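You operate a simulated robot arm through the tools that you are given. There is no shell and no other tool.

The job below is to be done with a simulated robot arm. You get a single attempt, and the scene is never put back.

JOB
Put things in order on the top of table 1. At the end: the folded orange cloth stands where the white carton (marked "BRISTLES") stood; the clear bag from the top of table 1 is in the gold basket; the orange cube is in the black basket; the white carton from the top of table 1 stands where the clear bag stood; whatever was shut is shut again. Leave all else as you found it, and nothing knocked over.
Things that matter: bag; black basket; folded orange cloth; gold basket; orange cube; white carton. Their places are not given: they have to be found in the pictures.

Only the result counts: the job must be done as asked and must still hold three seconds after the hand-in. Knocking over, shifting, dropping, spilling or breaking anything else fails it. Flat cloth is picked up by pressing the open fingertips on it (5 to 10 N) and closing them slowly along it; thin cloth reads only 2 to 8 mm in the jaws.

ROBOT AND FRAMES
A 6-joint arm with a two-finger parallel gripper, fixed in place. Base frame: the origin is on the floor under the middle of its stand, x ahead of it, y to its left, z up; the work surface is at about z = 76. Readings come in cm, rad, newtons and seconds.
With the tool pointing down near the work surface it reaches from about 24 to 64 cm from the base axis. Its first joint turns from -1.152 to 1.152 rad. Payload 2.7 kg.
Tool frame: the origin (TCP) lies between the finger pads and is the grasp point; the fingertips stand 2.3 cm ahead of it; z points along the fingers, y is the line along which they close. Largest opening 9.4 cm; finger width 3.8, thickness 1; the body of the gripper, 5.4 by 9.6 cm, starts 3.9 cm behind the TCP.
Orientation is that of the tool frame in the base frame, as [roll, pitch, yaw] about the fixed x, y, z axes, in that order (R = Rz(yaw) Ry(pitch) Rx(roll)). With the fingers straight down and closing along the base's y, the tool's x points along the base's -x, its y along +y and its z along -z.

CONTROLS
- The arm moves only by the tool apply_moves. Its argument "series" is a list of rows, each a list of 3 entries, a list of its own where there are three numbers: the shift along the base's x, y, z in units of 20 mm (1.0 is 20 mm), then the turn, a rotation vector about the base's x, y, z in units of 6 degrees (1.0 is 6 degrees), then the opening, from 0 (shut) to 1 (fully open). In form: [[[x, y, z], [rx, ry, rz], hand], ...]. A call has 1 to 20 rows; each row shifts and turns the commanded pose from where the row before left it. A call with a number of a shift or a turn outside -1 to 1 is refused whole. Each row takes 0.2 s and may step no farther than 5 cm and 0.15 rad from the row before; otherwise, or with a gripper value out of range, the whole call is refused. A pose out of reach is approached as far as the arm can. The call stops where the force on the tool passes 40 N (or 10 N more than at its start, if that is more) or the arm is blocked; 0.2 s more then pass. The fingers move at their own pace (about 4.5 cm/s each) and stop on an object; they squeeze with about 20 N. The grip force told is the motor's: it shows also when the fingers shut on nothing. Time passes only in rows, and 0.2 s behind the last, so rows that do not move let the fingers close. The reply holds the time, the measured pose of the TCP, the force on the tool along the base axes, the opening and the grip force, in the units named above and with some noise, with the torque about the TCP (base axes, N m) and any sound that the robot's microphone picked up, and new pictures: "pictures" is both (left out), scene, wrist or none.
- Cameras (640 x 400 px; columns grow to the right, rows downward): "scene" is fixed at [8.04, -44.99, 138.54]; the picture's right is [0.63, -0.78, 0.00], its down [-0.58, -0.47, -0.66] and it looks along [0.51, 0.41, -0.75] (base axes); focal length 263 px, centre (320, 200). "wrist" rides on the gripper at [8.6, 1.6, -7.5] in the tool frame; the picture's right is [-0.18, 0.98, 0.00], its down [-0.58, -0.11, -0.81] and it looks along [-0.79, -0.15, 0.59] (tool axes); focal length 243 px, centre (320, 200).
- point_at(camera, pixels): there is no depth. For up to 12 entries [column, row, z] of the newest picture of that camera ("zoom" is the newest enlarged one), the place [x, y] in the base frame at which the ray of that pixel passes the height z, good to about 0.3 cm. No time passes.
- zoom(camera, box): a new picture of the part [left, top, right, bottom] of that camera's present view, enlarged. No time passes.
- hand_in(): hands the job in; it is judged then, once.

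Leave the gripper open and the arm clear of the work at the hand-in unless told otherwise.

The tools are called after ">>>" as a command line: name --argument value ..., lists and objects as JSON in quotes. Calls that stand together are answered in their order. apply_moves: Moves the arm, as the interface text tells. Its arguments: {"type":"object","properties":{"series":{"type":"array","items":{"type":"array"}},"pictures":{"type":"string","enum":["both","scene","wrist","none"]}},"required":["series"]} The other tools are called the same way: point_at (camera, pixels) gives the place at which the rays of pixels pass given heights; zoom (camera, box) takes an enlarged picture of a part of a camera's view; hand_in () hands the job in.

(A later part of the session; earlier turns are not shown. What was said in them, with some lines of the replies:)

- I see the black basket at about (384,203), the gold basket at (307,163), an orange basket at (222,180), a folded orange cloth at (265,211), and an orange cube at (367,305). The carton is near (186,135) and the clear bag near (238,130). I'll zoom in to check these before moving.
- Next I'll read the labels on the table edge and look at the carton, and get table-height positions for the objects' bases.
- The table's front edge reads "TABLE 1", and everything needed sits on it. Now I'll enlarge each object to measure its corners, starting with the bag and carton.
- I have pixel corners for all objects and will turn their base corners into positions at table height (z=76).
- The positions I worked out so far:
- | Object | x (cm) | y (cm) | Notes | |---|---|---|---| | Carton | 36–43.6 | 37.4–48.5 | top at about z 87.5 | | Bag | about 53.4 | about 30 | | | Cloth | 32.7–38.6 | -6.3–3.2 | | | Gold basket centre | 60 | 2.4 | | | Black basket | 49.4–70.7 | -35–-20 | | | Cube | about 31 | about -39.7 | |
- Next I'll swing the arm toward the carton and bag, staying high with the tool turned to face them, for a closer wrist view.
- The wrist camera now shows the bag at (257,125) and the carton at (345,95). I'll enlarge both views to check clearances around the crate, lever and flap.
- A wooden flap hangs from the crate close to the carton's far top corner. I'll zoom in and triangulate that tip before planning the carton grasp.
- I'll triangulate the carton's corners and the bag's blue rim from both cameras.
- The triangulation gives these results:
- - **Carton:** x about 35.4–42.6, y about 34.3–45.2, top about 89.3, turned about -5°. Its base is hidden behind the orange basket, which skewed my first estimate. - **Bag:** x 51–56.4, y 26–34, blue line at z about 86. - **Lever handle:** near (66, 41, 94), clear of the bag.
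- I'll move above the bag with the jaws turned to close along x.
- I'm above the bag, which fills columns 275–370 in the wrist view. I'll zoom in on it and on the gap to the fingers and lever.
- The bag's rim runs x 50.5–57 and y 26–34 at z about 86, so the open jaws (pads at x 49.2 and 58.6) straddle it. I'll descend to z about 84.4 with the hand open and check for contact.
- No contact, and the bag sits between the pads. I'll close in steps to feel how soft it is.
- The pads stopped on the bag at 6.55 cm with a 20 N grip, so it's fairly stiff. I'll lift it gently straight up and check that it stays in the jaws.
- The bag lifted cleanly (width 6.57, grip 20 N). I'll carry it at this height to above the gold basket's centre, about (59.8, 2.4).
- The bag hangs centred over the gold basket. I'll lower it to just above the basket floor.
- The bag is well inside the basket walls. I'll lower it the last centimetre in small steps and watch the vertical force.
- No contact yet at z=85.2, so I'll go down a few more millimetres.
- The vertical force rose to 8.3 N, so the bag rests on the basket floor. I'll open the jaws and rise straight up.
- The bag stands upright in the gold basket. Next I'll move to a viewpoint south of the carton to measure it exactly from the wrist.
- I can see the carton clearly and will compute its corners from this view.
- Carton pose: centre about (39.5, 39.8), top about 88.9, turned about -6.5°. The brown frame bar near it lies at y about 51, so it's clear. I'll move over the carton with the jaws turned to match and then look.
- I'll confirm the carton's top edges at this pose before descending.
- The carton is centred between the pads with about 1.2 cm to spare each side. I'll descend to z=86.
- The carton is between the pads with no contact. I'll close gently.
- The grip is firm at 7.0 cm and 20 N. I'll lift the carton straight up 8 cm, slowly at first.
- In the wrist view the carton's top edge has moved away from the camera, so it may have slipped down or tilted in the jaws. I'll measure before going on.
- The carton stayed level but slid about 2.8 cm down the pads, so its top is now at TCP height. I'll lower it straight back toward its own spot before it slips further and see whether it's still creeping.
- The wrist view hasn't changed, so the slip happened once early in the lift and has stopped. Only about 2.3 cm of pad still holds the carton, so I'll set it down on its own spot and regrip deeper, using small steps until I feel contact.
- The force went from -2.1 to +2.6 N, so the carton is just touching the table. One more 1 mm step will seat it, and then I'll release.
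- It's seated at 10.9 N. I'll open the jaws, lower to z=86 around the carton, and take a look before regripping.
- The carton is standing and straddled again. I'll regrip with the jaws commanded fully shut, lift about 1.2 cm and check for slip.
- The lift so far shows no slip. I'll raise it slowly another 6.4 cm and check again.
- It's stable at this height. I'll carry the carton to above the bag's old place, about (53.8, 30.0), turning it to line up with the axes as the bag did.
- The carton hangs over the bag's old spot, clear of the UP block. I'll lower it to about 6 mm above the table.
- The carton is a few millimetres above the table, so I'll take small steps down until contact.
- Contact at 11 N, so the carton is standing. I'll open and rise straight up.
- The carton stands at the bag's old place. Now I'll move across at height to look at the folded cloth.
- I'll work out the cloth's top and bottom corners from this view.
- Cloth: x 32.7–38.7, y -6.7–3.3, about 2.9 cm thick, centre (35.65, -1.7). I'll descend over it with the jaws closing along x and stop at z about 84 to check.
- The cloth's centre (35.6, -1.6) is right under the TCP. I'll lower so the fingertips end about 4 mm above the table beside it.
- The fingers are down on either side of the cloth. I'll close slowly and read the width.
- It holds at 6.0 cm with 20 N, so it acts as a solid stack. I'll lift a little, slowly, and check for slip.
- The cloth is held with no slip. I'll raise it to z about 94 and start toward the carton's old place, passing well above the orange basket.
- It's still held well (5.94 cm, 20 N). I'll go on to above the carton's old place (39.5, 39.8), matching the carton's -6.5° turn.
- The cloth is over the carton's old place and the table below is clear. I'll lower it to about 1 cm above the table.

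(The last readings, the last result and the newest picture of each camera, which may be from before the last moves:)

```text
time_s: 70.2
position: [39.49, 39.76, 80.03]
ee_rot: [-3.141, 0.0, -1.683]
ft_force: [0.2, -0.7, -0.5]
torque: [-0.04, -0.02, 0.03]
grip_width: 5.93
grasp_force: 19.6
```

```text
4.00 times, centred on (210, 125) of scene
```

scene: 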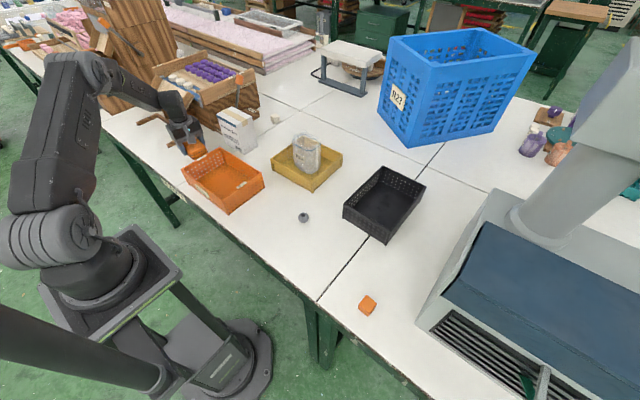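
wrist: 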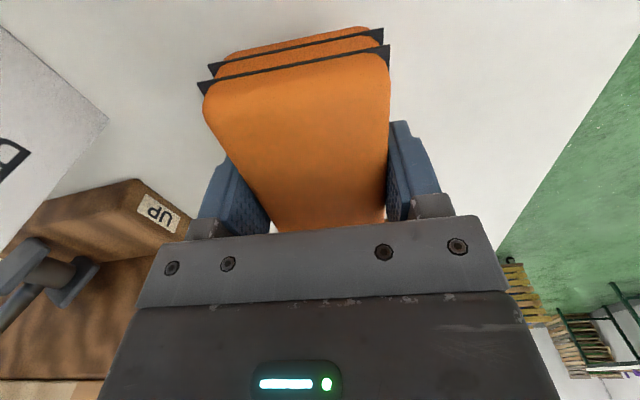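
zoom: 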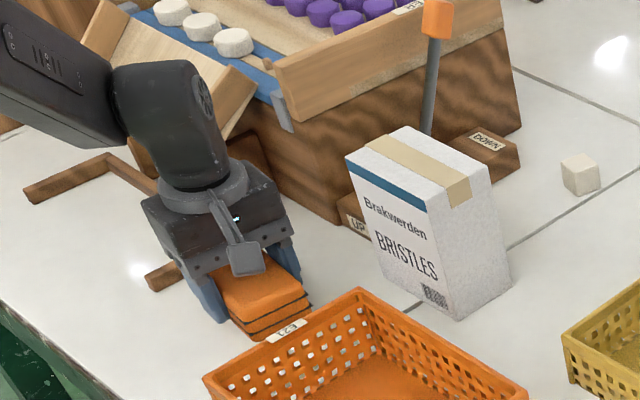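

It's about 1 cm above the table with no contact. I'll take small steps down.

>>> apply_moves --series '[[[0, 0, -0.2], [0, 0, 0], 0], [[0, 0, -0.15], [0, 0, 0], 0], [[0, 0, -0.1], [0, 0, 0], 0], [[0, 0, 0], [0, 0, 0], 0]]' --pictures "none"

```text
time_s: 71.2
position: [39.53, 39.75, 79.02]
ee_rot: [3.142, 0.001, -1.683]
ft_force: [0.7, 0.1, 0.3]
torque: [0.03, 0.01, -0.03]
grip_width: 5.92
grasp_force: 19.5
```

>>> apply_moves --series '[[[0, 0, -0.1], [0, 0, 0], 0], [[0, 0, 0], [0, 0, 0], 0]]' --pictures "none"

```text
time_s: 71.8
position: [39.52, 39.73, 78.96]
ee_rot: [-3.141, -0.001, -1.682]
ft_force: [-0.4, -0.9, -0.1]
torque: [-0.01, -0.01, 0.0]
grip_width: 5.93
grasp_force: 20.2
```

>>> apply_moves --series '[[[0, 0, -0.08], [0, 0, 0], 0], [[0, 0, 0], [0, 0, 0], 0]]' --pictures "none"

```text
time_s: 72.4
position: [39.47, 39.75, 78.87]
ee_rot: [-3.141, 0.002, -1.684]
ft_force: [-3.0, -3.4, 10.4]
torque: [-0.25, 0.16, 0.01]
grip_width: 5.92
grasp_force: 20.0
```

Contact at 10 N means the cloth lies on the table. I'll open gently and rise straight up.

>>> apply_moves --series '[[[0, 0, 0], [0, 0, 0], 0.7], [[0, 0, 0], [0, 0, 0], 0.8], [[0, 0, 0], [0, 0, 0], 0.9], [[0, 0, 0], [0, 0, 0], 0.95], [[0, 0, 0.2], [0, 0, 0], 0.95], [[0, 0, 0.5], [0, 0, 0], 0.95], [[0, 0, 0.8], [0, 0, 0], 0.95], [[0, 0, 1], [0, 0, 0], 0.95], [[0, 0, 1], [0, 0, 0], 0.95], [[0, 0, 1], [0, 0, 0], 0.95], [[0, 0, 1], [0, 0, 0], 0.95], [[0, 0, 1], [0, 0, 0], 0.95], [[0, 0, 1], [0, 0, 0], 0.95], [[0, 0, 1], [0, 0, 0], 0.95], [[0, 0, 1], [0, 0, 0], 0.95]]' --pictures "both"

>>> zoom --camera "scene" --box '[150, 75, 270, 175]'

```text
time_s: 75.6
position: [39.49, 39.75, 97.84]
ee_rot: [-3.141, 0.0, -1.682]
ft_force: [-0.1, 0.2, 0.1]
torque: [-0.03, 0.01, -0.01]
grip_width: 8.93
grasp_force: 0.1
```

scene: 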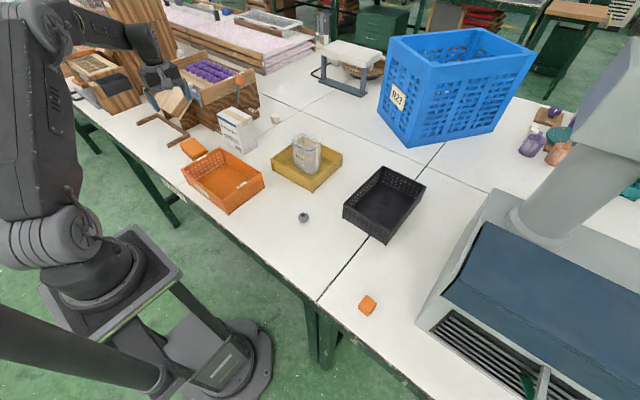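
wrist: 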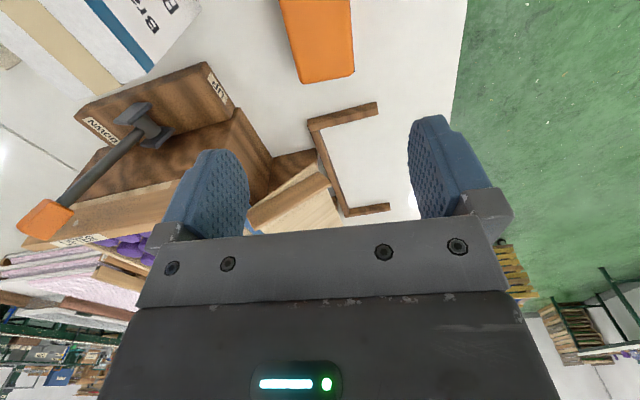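

```text
4.00 times, centred on (210, 125) of scene
```

zoom: 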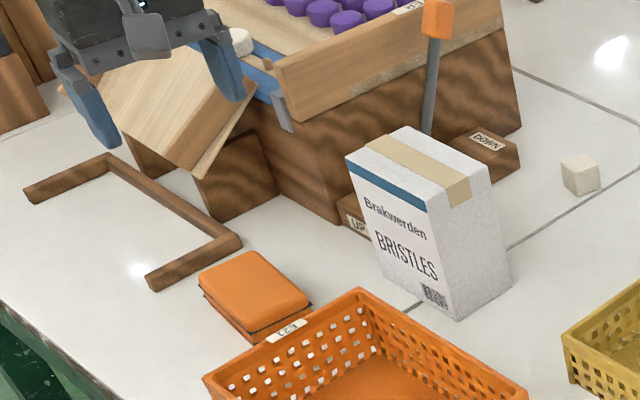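

The cloth lies where the carton stood. Next is the cube, so I'll travel back along x≈33–39 at z≈98 and turn the jaws about -89° so they close along y.

>>> apply_moves --series '[[[-0.16, -1, 0.1], [0, 0, -0.74], 1], [[-0.16, -1, 0.1], [0, 0, -0.74], 1], [[-0.16, -1, 0], [0, 0, -0.74], 1], [[-0.16, -1, 0], [0, 0, -0.74], 1], [[-0.16, -1, 0], [0, 0, -0.74], 1], [[-0.16, -1, 0], [0, 0, -0.74], 1], [[-0.16, -1, 0], [0, 0, -0.74], 1], [[-0.16, -1, 0], [0, 0, -0.74], 1], [[-0.16, -1, 0], [0, 0, -0.74], 1], [[-0.16, -1, 0], [0, 0, -0.74], 1], [[-0.16, -1, 0], [0, 0, -0.74], 1], [[-0.16, -1, 0], [0, 0, -0.74], 1], [[-0.16, -1, 0], [0, 0, -0.74], 1], [[-0.16, -1, 0], [0, 0, -0.74], 1], [[-0.16, -1, 0], [0, 0, -0.74], 1], [[-0.16, -1, 0], [0, 0, -0.74], 1], [[-0.16, -1, 0], [0, 0, -0.74], 1], [[-0.16, -1, 0], [0, 0, -0.74], 1], [[-0.16, -1, 0], [0, 0, -0.74], 1], [[-0.16, -1, 0], [0, 0, -0.74], 1]]' --pictures "both"

```text
time_s: 79.8
position: [33.12, -0.39, 98.08]
ee_rot: [3.141, -0.002, 3.051]
ft_force: [0.4, -0.3, -0.6]
torque: [0.0, 0.0, -0.03]
grip_width: 9.41
grasp_force: 0.0
```

scene: 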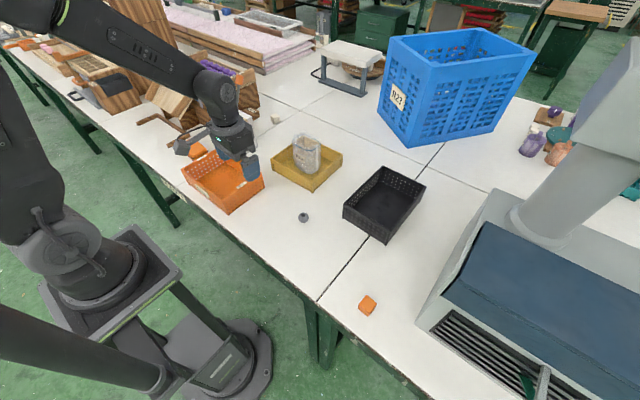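
wrist: 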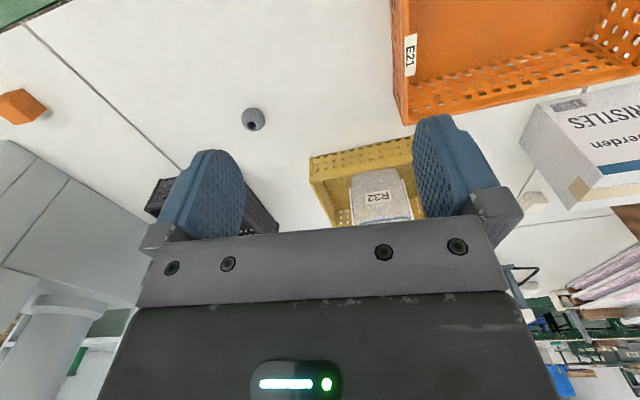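

The machine on the right needs a clearance check, so I'll triangulate its near edge and the cube.

>>> zoom --camera "wrist" --box '[0, 60, 200, 260]'

>>> zoom --camera "scene" --box '[340, 180, 540, 380]'

>>> point_at --camera "wrist" --pixels '[[8, 142, 76], [145, 220, 76], [8, 142, 90], [145, 220, 90], [22, 118, 76], [22, 105, 78.5]]'

>>> point_at --camera "scene" --pixels '[[415, 322, 76], [489, 222, 95], [497, 190, 76], [497, 190, 90], [366.7, 294.8, 79], [376.8, 303.3, 79], [369.7, 312.5, 79], [359.2, 303.7, 79]]'

```text
2.00 times, centred on (100, 160) of wrist
```

zoom: 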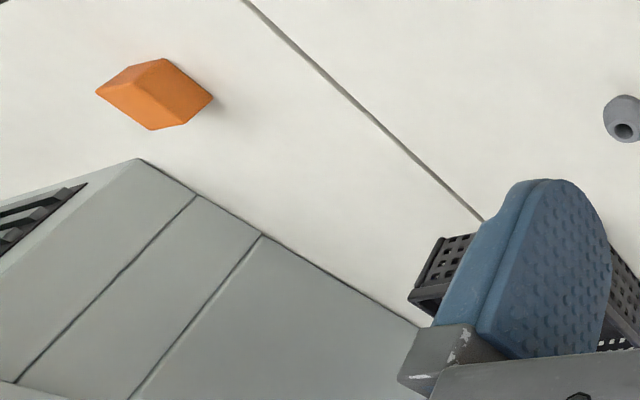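

```text
2.00 times, centred on (440, 280) of scene
```

zoom: 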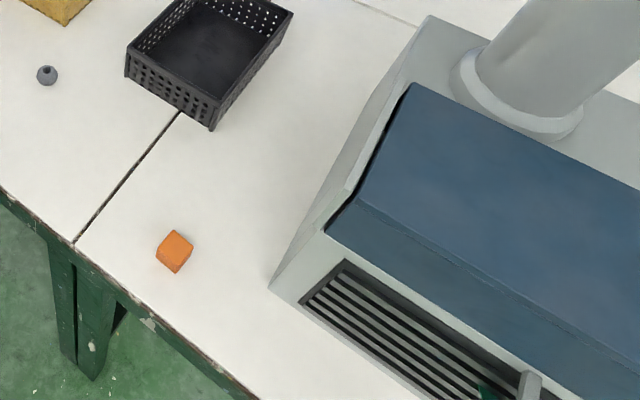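

```text
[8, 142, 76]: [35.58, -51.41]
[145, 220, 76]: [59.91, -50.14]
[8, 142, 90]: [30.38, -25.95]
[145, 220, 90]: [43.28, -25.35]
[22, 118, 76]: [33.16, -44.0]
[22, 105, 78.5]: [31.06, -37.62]
```

```text
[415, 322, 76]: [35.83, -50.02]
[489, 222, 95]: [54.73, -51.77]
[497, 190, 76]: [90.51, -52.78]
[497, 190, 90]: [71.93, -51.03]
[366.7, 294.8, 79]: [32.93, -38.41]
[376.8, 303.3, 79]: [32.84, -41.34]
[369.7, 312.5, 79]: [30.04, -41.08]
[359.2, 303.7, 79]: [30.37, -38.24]
```

The machine's left wall is at about y=-50.5, giving about 5 cm of clearance. The cube is about 2.9 cm wide with its centre at (31.55, -39.8). I'll move toward it at height.

>>> apply_moves --series '[[[-0.1, -0.9, 0], [0, 0, 0], 0.7], [[-0.1, -0.95, 0], [0, 0, 0], 0.7], [[-0.1, -0.95, 0], [0, 0, 0], 0.7], [[-0.1, -0.95, 0], [0, 0, 0], 0.7], [[-0.1, -0.95, 0], [0, 0, 0], 0.7], [[-0.1, -0.95, 0], [0, 0, 0], 0.7], [[-0.1, -0.95, 0], [0, 0, 0], 0.7], [[-0.1, -0.95, 0], [0, 0, 0], 0.7], [[-0.1, -0.95, 0], [0, 0, 0], 0.7], [[-0.1, -0.95, 0], [0, 0, 0], 0.7], [[-0.1, -0.95, 0], [0, 0, 0], 0.7], [[-0.1, -0.95, 0], [0, 0, 0], 0.7], [[-0.1, -0.95, 0], [0, 0, 0], 0.7], [[-0.1, -0.95, 0], [0, 0, 0], 0.7], [[-0.1, -0.95, 0], [0, 0, 0], 0.7], [[-0.1, -0.95, 0], [0, 0, 0], 0.7], [[-0.1, -0.95, 0], [0, 0, 0], 0.7], [[-0.1, -0.95, 0], [0, 0, 0], 0.7], [[-0.1, -0.95, 0], [0, 0, 0], 0.7]]' --pictures "both"

>>> zoom --camera "wrist" --box '[220, 0, 420, 125]'

```text
time_s: 83.8
position: [29.16, -36.2, 98.29]
ee_rot: [-3.141, 0.002, 3.051]
ft_force: [0.5, -0.5, 0.1]
torque: [0.04, 0.0, -0.01]
grip_width: 6.6
grasp_force: 0.0
```

scene: 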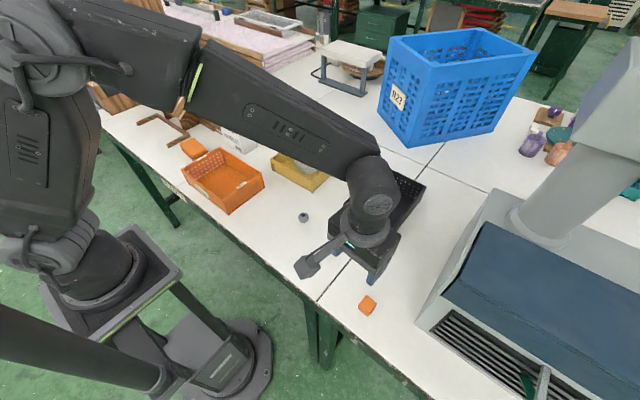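
wrist: 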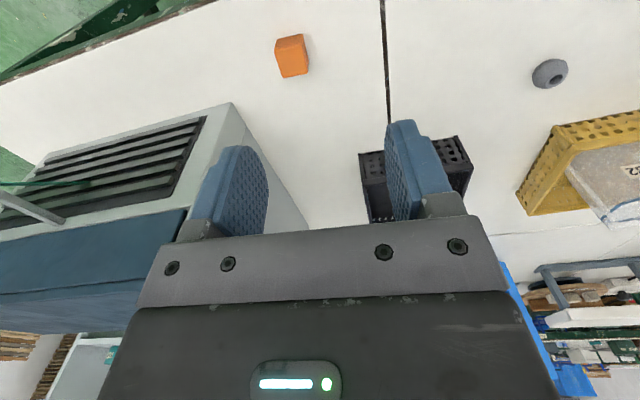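

```text
3.20 times, centred on (320, 62) of wrist
```

zoom: 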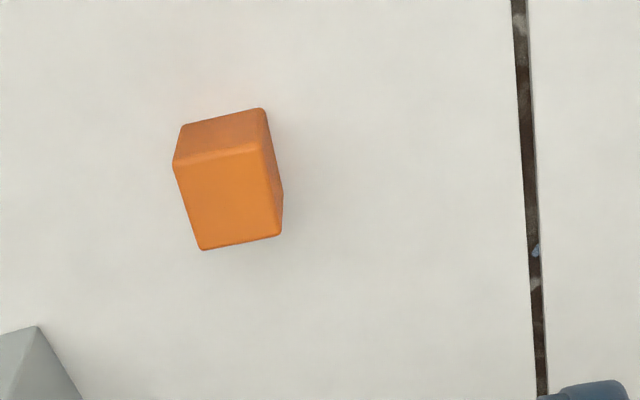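

I'll compute the cube's corners from this close view.

>>> point_at --camera "wrist" --pixels '[[276.9, 38.6, 76], [301.9, 33.25, 76], [274.1, 51.1, 79], [301.9, 45.75, 79], [308.1, 73.6, 79], [283.1, 77.6, 79], [235, 103, 76], [366, 160, 82], [458, 138, 82]]'

```text
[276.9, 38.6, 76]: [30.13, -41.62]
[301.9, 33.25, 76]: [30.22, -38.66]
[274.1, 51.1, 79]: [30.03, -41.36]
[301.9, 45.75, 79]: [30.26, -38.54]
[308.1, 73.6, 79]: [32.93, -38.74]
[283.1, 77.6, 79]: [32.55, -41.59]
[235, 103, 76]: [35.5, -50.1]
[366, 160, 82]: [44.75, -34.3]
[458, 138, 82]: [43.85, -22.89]
```

Cube centre is about (31.5, -39.95), turned about -4°, which matches the jaws. I'll descend over it to z≈84.

>>> apply_moves --series '[[[0.146, -0.234, -0.893], [0, 0, 0], 0.7], [[0.146, -0.234, -0.893], [0, 0, 0], 0.7], [[0.146, -0.234, -0.893], [0, 0, 0], 0.7], [[0.146, -0.234, -0.893], [0, 0, 0], 0.7], [[0.146, -0.234, -0.893], [0, 0, 0], 0.7], [[0.146, -0.234, -0.893], [0, 0, 0], 0.7], [[0.146, -0.234, -0.893], [0, 0, 0], 0.7], [[0.146, -0.234, -0.893], [0, 0, 0], 0.7], [[0, 0, 0], [0, 0, 0], 0.7]]' --pictures "both"

>>> zoom --camera "wrist" --box '[200, 50, 440, 200]'

```text
time_s: 85.8
position: [31.56, -39.93, 83.91]
ee_rot: [3.141, 0.0, 3.051]
ft_force: [0.5, -0.1, 0.3]
torque: [-0.02, -0.02, 0.0]
grip_width: 6.55
grasp_force: 0.1
```

scene: 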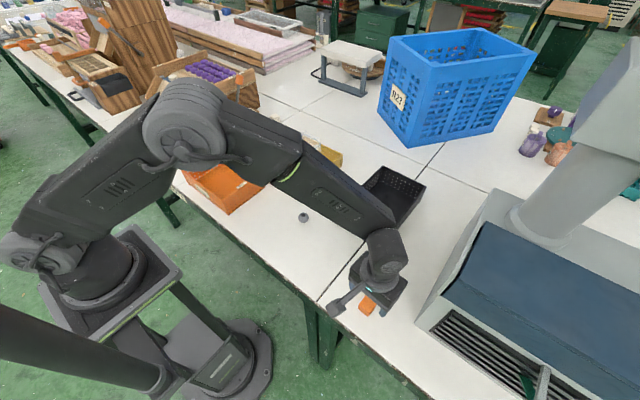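
wrist: 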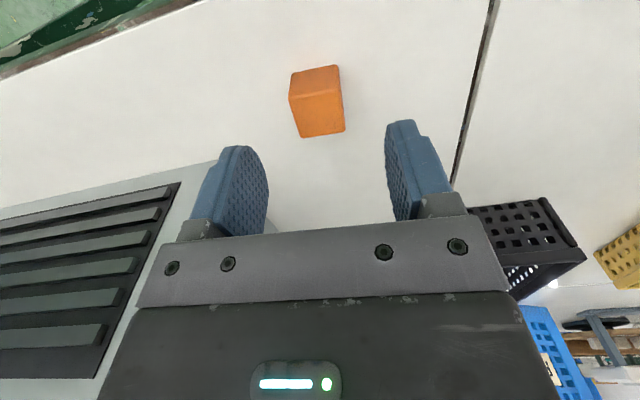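

```text
2.67 times, centred on (320, 125) of wrist
```

zoom: 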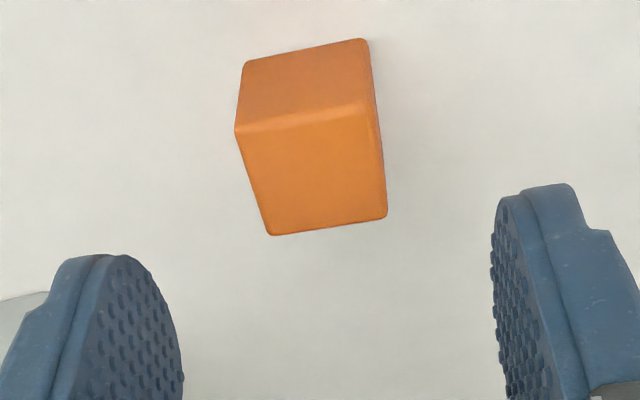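

>>> point_at --camera "wrist" --pixels '[[288.9, 98, 79], [340.6, 88, 79], [345.5, 130.6, 79], [301.25, 138.1, 79], [291.5, 73.5, 76], [337.5, 65, 76]]'

```text
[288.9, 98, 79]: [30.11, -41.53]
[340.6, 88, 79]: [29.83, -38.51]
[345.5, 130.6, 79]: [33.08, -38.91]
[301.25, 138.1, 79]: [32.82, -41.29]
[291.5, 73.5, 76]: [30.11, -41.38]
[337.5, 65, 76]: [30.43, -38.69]
```

The cube's centre is confirmed at (31.46, -40.05). I'll lower until the fingertips are beside it, just above the table.

>>> apply_moves --series '[[[-0.03, -0.05, -0.8], [0, 0, 0], 0.7], [[0, 0, -0.8], [0, 0, 0], 0.7], [[0, 0, -0.6], [0, 0, 0], 0.7], [[0, 0, -0.35], [0, 0, 0], 0.7], [[0, 0, 0], [0, 0, 0], 0.7]]' --pictures "wrist"

```text
time_s: 87.0
position: [31.54, -40.11, 78.93]
ee_rot: [-3.141, -0.001, 3.05]
ft_force: [-0.7, 0.0, 0.0]
torque: [0.02, 0.0, 0.02]
grip_width: 6.53
grasp_force: 0.0
```

wrist: 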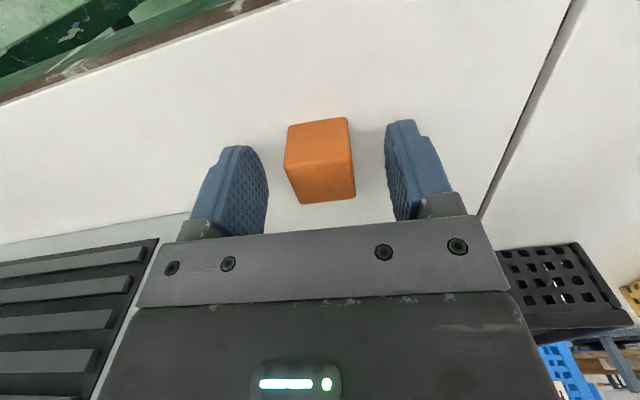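

The cube sits between the pads. I'll lower 2 mm more and close slowly.

>>> apply_moves --series '[[[0, 0, -0.1], [0, 0, 0], 0.6], [[0, 0, 0], [0, 0, 0], 0.5], [[0, 0, 0], [0, 0, 0], 0.4], [[0, 0, 0], [0, 0, 0], 0.3], [[0, 0, 0], [0, 0, 0], 0.1], [[0, 0, 0], [0, 0, 0], 0], [[0, 0, 0], [0, 0, 0], 0]]' --pictures "wrist"

```text
time_s: 88.6
position: [31.5, -40.05, 78.49]
ee_rot: [3.141, -0.001, 3.051]
ft_force: [0.7, 0.1, 1.1]
torque: [-0.01, -0.03, 0.0]
grip_width: 2.94
grasp_force: 20.3
```

wrist: 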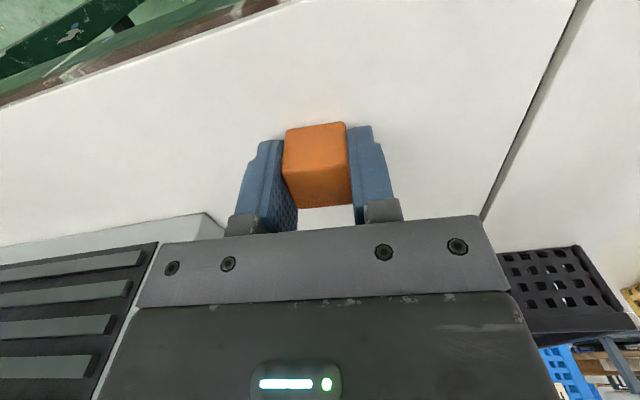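

The cube is gripped at 2.94 cm and 20 N. I'll lift slowly and check for slip.

>>> apply_moves --series '[[[0, 0, 0.1], [0, 0, 0], 0], [[0, 0, 0.2], [0, 0, 0], 0], [[0, 0, 0.3], [0, 0, 0], 0], [[0, 0, 0.4], [0, 0, 0], 0], [[0, 0, 0.4], [0, 0, 0], 0], [[0, 0, 0.3], [0, 0, 0], 0], [[0, 0, 0], [0, 0, 0], 0]]' --pictures "both"

```text
time_s: 90.2
position: [31.58, -40.02, 81.95]
ee_rot: [-3.141, 0.001, 3.053]
ft_force: [-0.2, -0.2, -0.3]
torque: [-0.01, 0.01, -0.03]
grip_width: 2.93
grasp_force: 19.7
```

scene: 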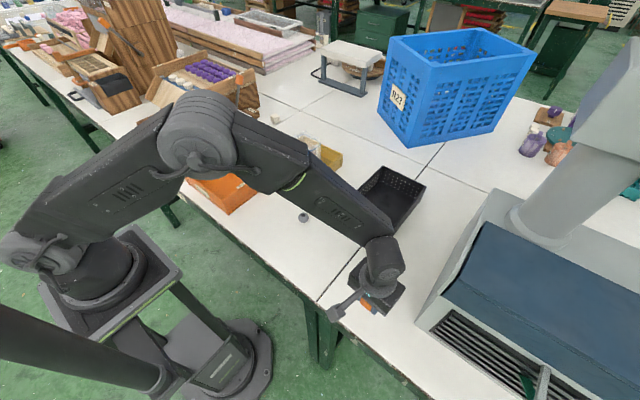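
wrist: 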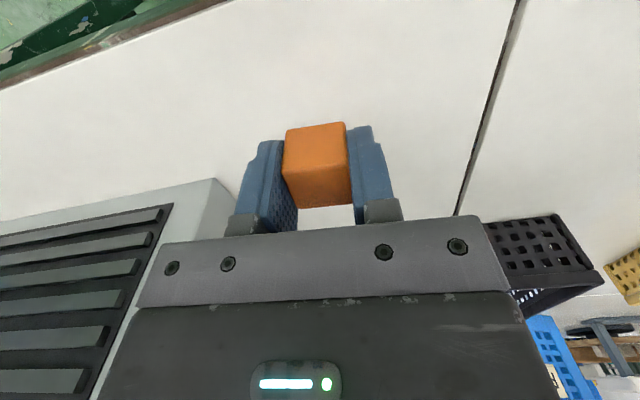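

It's held firmly. I'll raise to z≈96 and carry it to above the black basket at about (55.5, -27.6).

>>> apply_moves --series '[[[0, 0, 0.6], [0, 0, 0], 0], [[0, 0, 0.8], [0, 0, 0], 0], [[0, 0, 1], [0, 0, 0], 0], [[0, 0, 1], [0, 0, 0], 0], [[0.2, 0.1, 1], [0, 0, 0], 0], [[0.6, 0.3, 1], [0, 0, 0], 0], [[0.9, 0.47, 1], [0, 0, 0], 0], [[0.9, 0.47, 0.6], [0, 0, 0], 0], [[0.9, 0.47, 0], [0, 0, 0], 0], [[0.9, 0.47, 0], [0, 0, 0], 0], [[0.9, 0.47, 0], [0, 0, 0], 0], [[0.9, 0.47, 0], [0, 0, 0], 0], [[0.9, 0.47, 0], [0, 0, 0], 0], [[0.9, 0.47, 0], [0, 0, 0], 0], [[0.9, 0.47, 0], [0, 0, 0], 0], [[0.9, 0.47, 0], [0, 0, 0], 0], [[0.9, 0.47, 0], [0, 0, 0], 0], [[0.9, 0.47, 0], [0, 0, 0], 0], [[0.4, 0.3, 0], [0, 0, 0], 0], [[0, 0, 0], [0, 0, 0], 0]]' --pictures "both"

>>> zoom --camera "scene" --box '[320, 110, 460, 250]'

```text
time_s: 94.4
position: [55.33, -27.5, 95.88]
ee_rot: [-3.139, -0.001, 3.051]
ft_force: [0.1, -0.1, -0.5]
torque: [0.0, 0.01, 0.02]
grip_width: 2.95
grasp_force: 20.3
```

scene: 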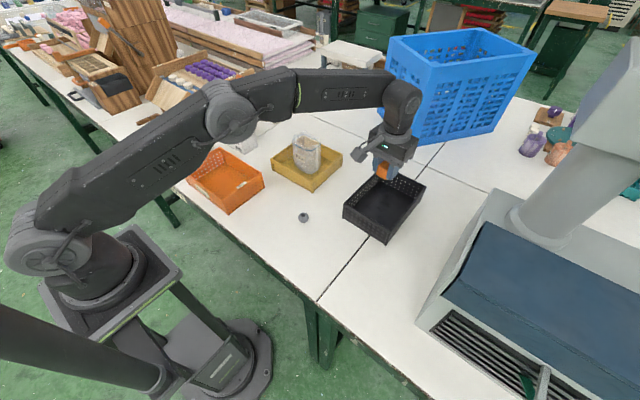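
wrist: 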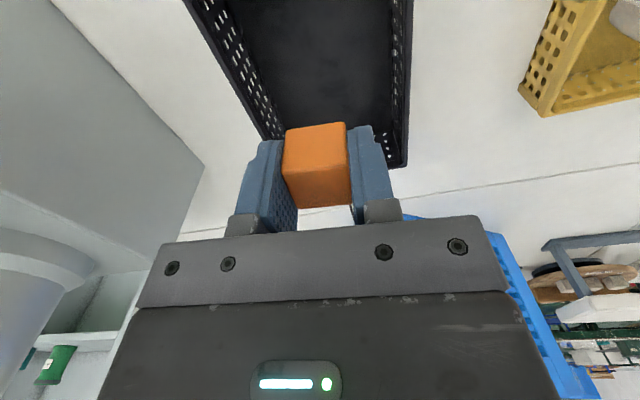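

```text
2.86 times, centred on (390, 180) of scene
```

zoom: 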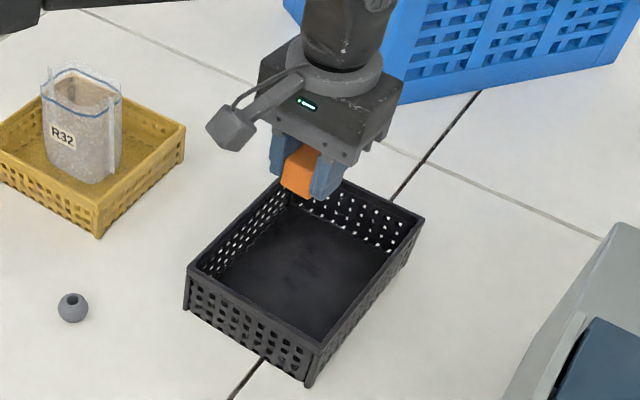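

The cube is over the black basket, well inside its walls. I'll lower it into the basket to z≈80.5.

>>> apply_moves --series '[[[0, 0, -0.5], [0, 0, 0], 0], [[0, 0, -0.9], [0, 0, 0], 0], [[0, 0, -0.9], [0, 0, 0], 0], [[0, 0, -0.9], [0, 0, 0], 0], [[0, 0, -0.9], [0, 0, 0], 0], [[0, 0, -0.9], [0, 0, 0], 0], [[0, 0, -0.9], [0, 0, 0], 0], [[0, 0, -0.8], [0, 0, 0], 0], [[0, 0, -0.5], [0, 0, 0], 0], [[0, 0, -0.4], [0, 0, 0], 0], [[0, 0, 0], [0, 0, 0], 0]]' --pictures "both"

>>> zoom --camera "scene" --box '[320, 110, 460, 250]'

```text
time_s: 96.8
position: [55.47, -27.51, 80.7]
ee_rot: [3.14, 0.002, 3.052]
ft_force: [0.3, 0.2, 0.0]
torque: [0.0, 0.02, -0.01]
grip_width: 2.94
grasp_force: 20.1
```

scene: 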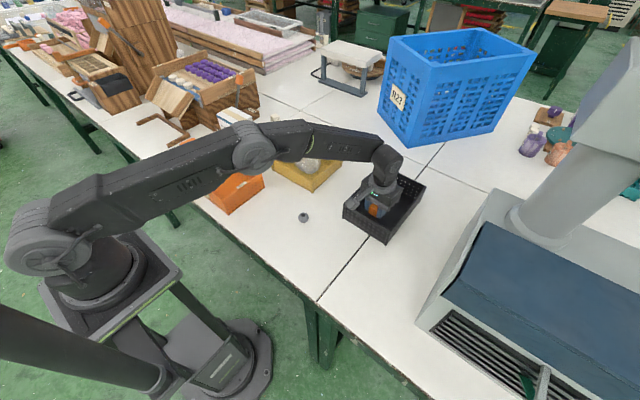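
wrist: 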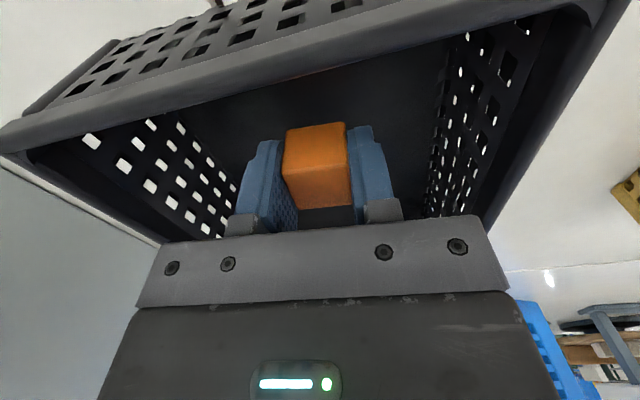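

```text
2.86 times, centred on (390, 180) of scene
```

zoom: 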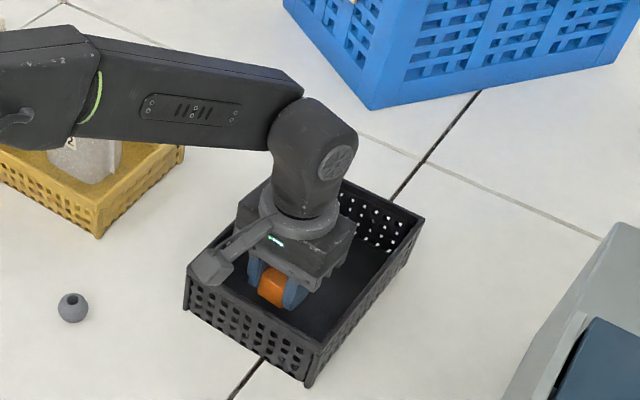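

The cube is inside, close to the floor of the basket. I'll take small steps to contact.

>>> apply_moves --series '[[[0, 0, -0.25], [0, 0, 0], 0], [[0, 0, -0.25], [0, 0, 0], 0], [[0, 0, 0], [0, 0, 0], 0]]' --pictures "none"

```text
time_s: 97.6
position: [55.58, -27.42, 79.81]
ee_rot: [-3.141, -0.001, 3.051]
ft_force: [-0.4, -0.1, -0.7]
torque: [0.01, 0.0, -0.02]
grip_width: 2.96
grasp_force: 19.8
```

>>> apply_moves --series '[[[0, 0, -0.12], [0, 0, 0], 0], [[0, 0, -0.12], [0, 0, 0], 0], [[0, 0, 0], [0, 0, 0], 0]]' --pictures "none"

```text
time_s: 98.4
position: [55.53, -27.47, 79.17]
ee_rot: [-3.14, 0.0, 3.049]
ft_force: [0.3, -0.7, -1.0]
torque: [0.01, 0.0, 0.0]
grip_width: 2.93
grasp_force: 19.7
```

>>> apply_moves --series '[[[0, 0, -0.08], [0, 0, 0], 0], [[0, 0, 0], [0, 0, 0], 0]]' --pictures "none"

```text
time_s: 99.0
position: [55.46, -27.32, 79.11]
ee_rot: [3.141, 0.002, 3.052]
ft_force: [0.3, 0.5, 0.3]
torque: [0.0, -0.02, -0.02]
grip_width: 2.94
grasp_force: 19.7
```

>>> apply_moves --series '[[[0, 0, -0.08], [0, 0, 0], 0], [[0, 0, 0], [0, 0, 0], 0]]' --pictures "none"

```text
time_s: 99.6
position: [55.58, -27.63, 78.95]
ee_rot: [-3.141, -0.001, 3.051]
ft_force: [0.5, 0.9, -0.5]
torque: [0.01, 0.0, 0.0]
grip_width: 2.93
grasp_force: 19.8
```

The cube is within a millimetre or so of the basket floor, so I'll release it and rise straight up.

>>> apply_moves --series '[[[0, 0, -0.03], [0, 0, 0], 0], [[0, 0, 0], [0, 0, 0], 0.35], [[0, 0, 0], [0, 0, 0], 0.45], [[0, 0, 0], [0, 0, 0], 0.55], [[0, 0, 0], [0, 0, 0], 0.6], [[0, 0, 0.2], [0, 0, 0], 0.6], [[0, 0, 0.6], [0, 0, 0], 0.6], [[0, 0, 1], [0, 0, 0], 0.6], [[0, 0, 1], [0, 0, 0], 0.6], [[0, 0, 1], [0, 0, 0], 0.6], [[0, 0, 1], [0, 0, 0], 0.6], [[0, 0, 1], [0, 0, 0], 0.6], [[0, 0, 1], [0, 0, 0], 0.6], [[0, 0, 1], [0, 0, 0], 0.6], [[0, 0, 1], [0, 0, 0], 0.6], [[0, 0, 1], [0, 0, 0], 1]]' --pictures "both"

>>> zoom --camera "scene" --box '[320, 110, 460, 250]'

```text
time_s: 103.0
position: [55.63, -27.5, 98.48]
ee_rot: [3.141, 0.001, 3.05]
ft_force: [-0.3, 0.2, -0.1]
torque: [-0.04, 0.01, -0.03]
grip_width: 9.15
grasp_force: 0.1
```

scene: 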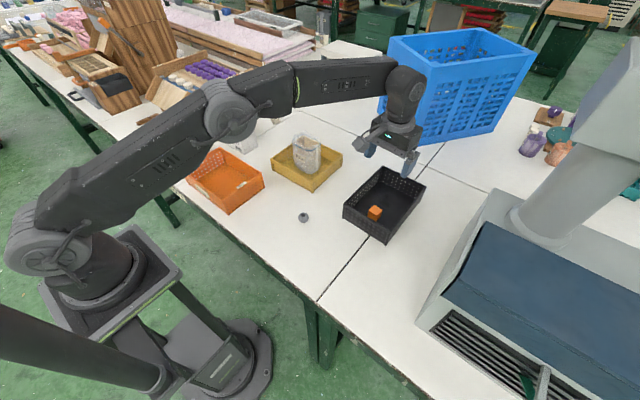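
wrist: 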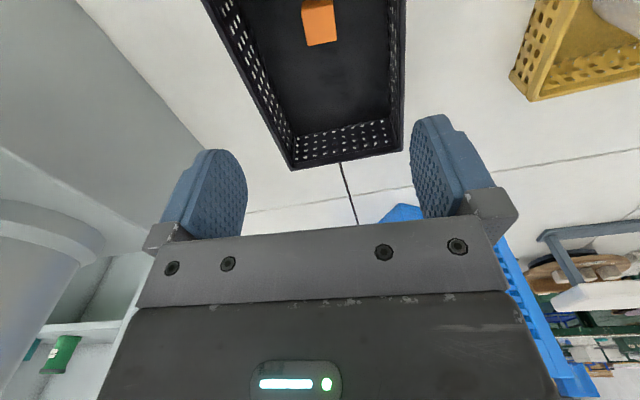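

```text
2.86 times, centred on (390, 180) of scene
```

zoom: 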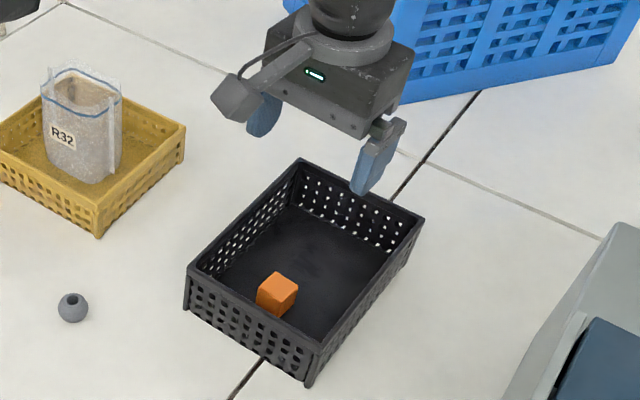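

The cube rests in the black basket. I'll bring the arm back up to its start area, hand open, and then inspect everything.

>>> apply_moves --series '[[[0, 0, 0.5], [0, 0, 0], 1], [[-0.3, 0.4, 0.8], [0, 0, 0.05], 1], [[-0.66, 0.94, 0.8], [0, 0, 0.05], 1], [[-0.66, 0.94, 0.8], [0, 0, 0.05], 1], [[-0.66, 0.94, 0.8], [0, 0, 0.05], 1], [[-0.66, 0.94, 0.8], [0, 0, 0.05], 1], [[-0.66, 0.94, 0.8], [0, 0, 0.05], 1], [[-0.66, 0.94, 0.8], [0, 0, 0.05], 1], [[-0.66, 0.94, 0.6], [0, 0, 0.05], 1], [[-0.66, 0.94, 0], [0, 0, 0.05], 1], [[-0.66, 0.94, 0], [0, 0, 0.05], 1], [[-0.66, 0.94, 0], [0, 0, 0.05], 1], [[-0.66, 0.94, 0], [0, 0, 0.05], 1], [[-0.66, 0.94, 0], [0, 0, 0.05], 1], [[-0.66, 0.94, 0], [0, 0, 0.05], 1], [[-0.66, 0.94, 0], [0, 0, 0.05], 1], [[-0.66, 0.94, 0], [0, 0, 0.05], 1], [[-0.66, 0.94, 0], [0, 0, 0], 1], [[-0.3, 0.5, 0], [0, 0, 0], 1], [[0, 0, 0], [0, 0, 0], 1]]' --pictures "both"

>>> zoom --camera "scene" --box '[150, 75, 290, 185]'

>>> zoom --camera "scene" --box '[170, 120, 450, 320]'

```text
time_s: 107.2
position: [33.16, 4.31, 111.79]
ee_rot: [3.141, 0.0, 3.136]
ft_force: [0.3, -0.1, 0.0]
torque: [-0.01, 0.0, -0.03]
grip_width: 9.41
grasp_force: 0.1
```

scene: 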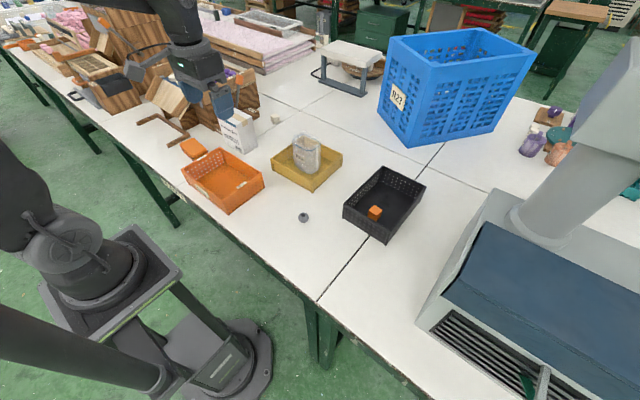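
wrist: 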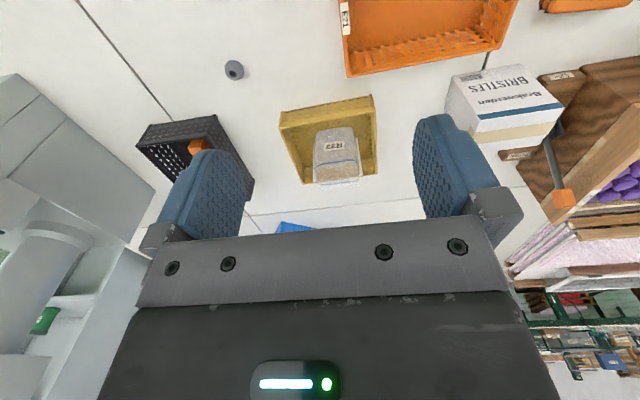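

```text
3.64 times, centred on (220, 130) of scene
```

zoom: 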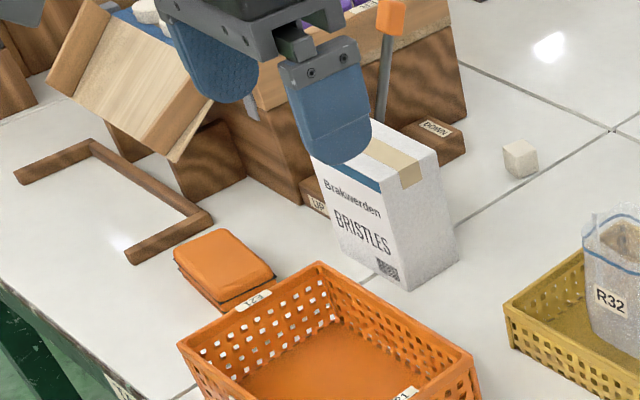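

```text
2.00 times, centred on (310, 220) of scene
```

zoom: 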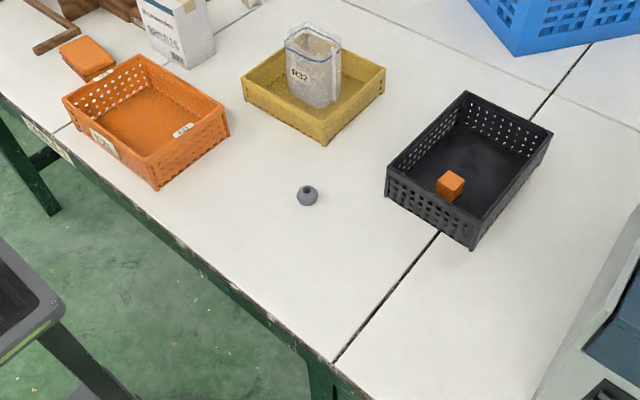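

All four items are in place:

- **Bag:** upright in the gold basket.
- **Cube:** in the black basket.
- **Carton:** standing where the bag stood.
- **Cloth:** lying where the carton stood.

I see nothing else shifted, nothing was opened, and the hand is open with the arm clear. I'm handing in.

>>> hand_in

```text
The job is handed in.
```

The job is done and handed in; I don't have the judge's result. In the last pictures everything was where you asked:

- **Clear bag (R32):** it stands upright in the gold basket.
- **White carton ("BRISTLES"):** it stands where the bag stood. On the first lift it slid about 2.8 cm down the jaws, so I set it back on its own spot and regripped it. The second lift held, and it was not dropped.
- **Folded orange cloth:** it lies where the carton stood, turned to match the carton's slight angle.
- **Orange cube:** it is in the black basket.

Nothing was opened, so nothing had to be shut again. I saw nothing else moved or knocked over. The arm is back near its starting position with the gripper open.
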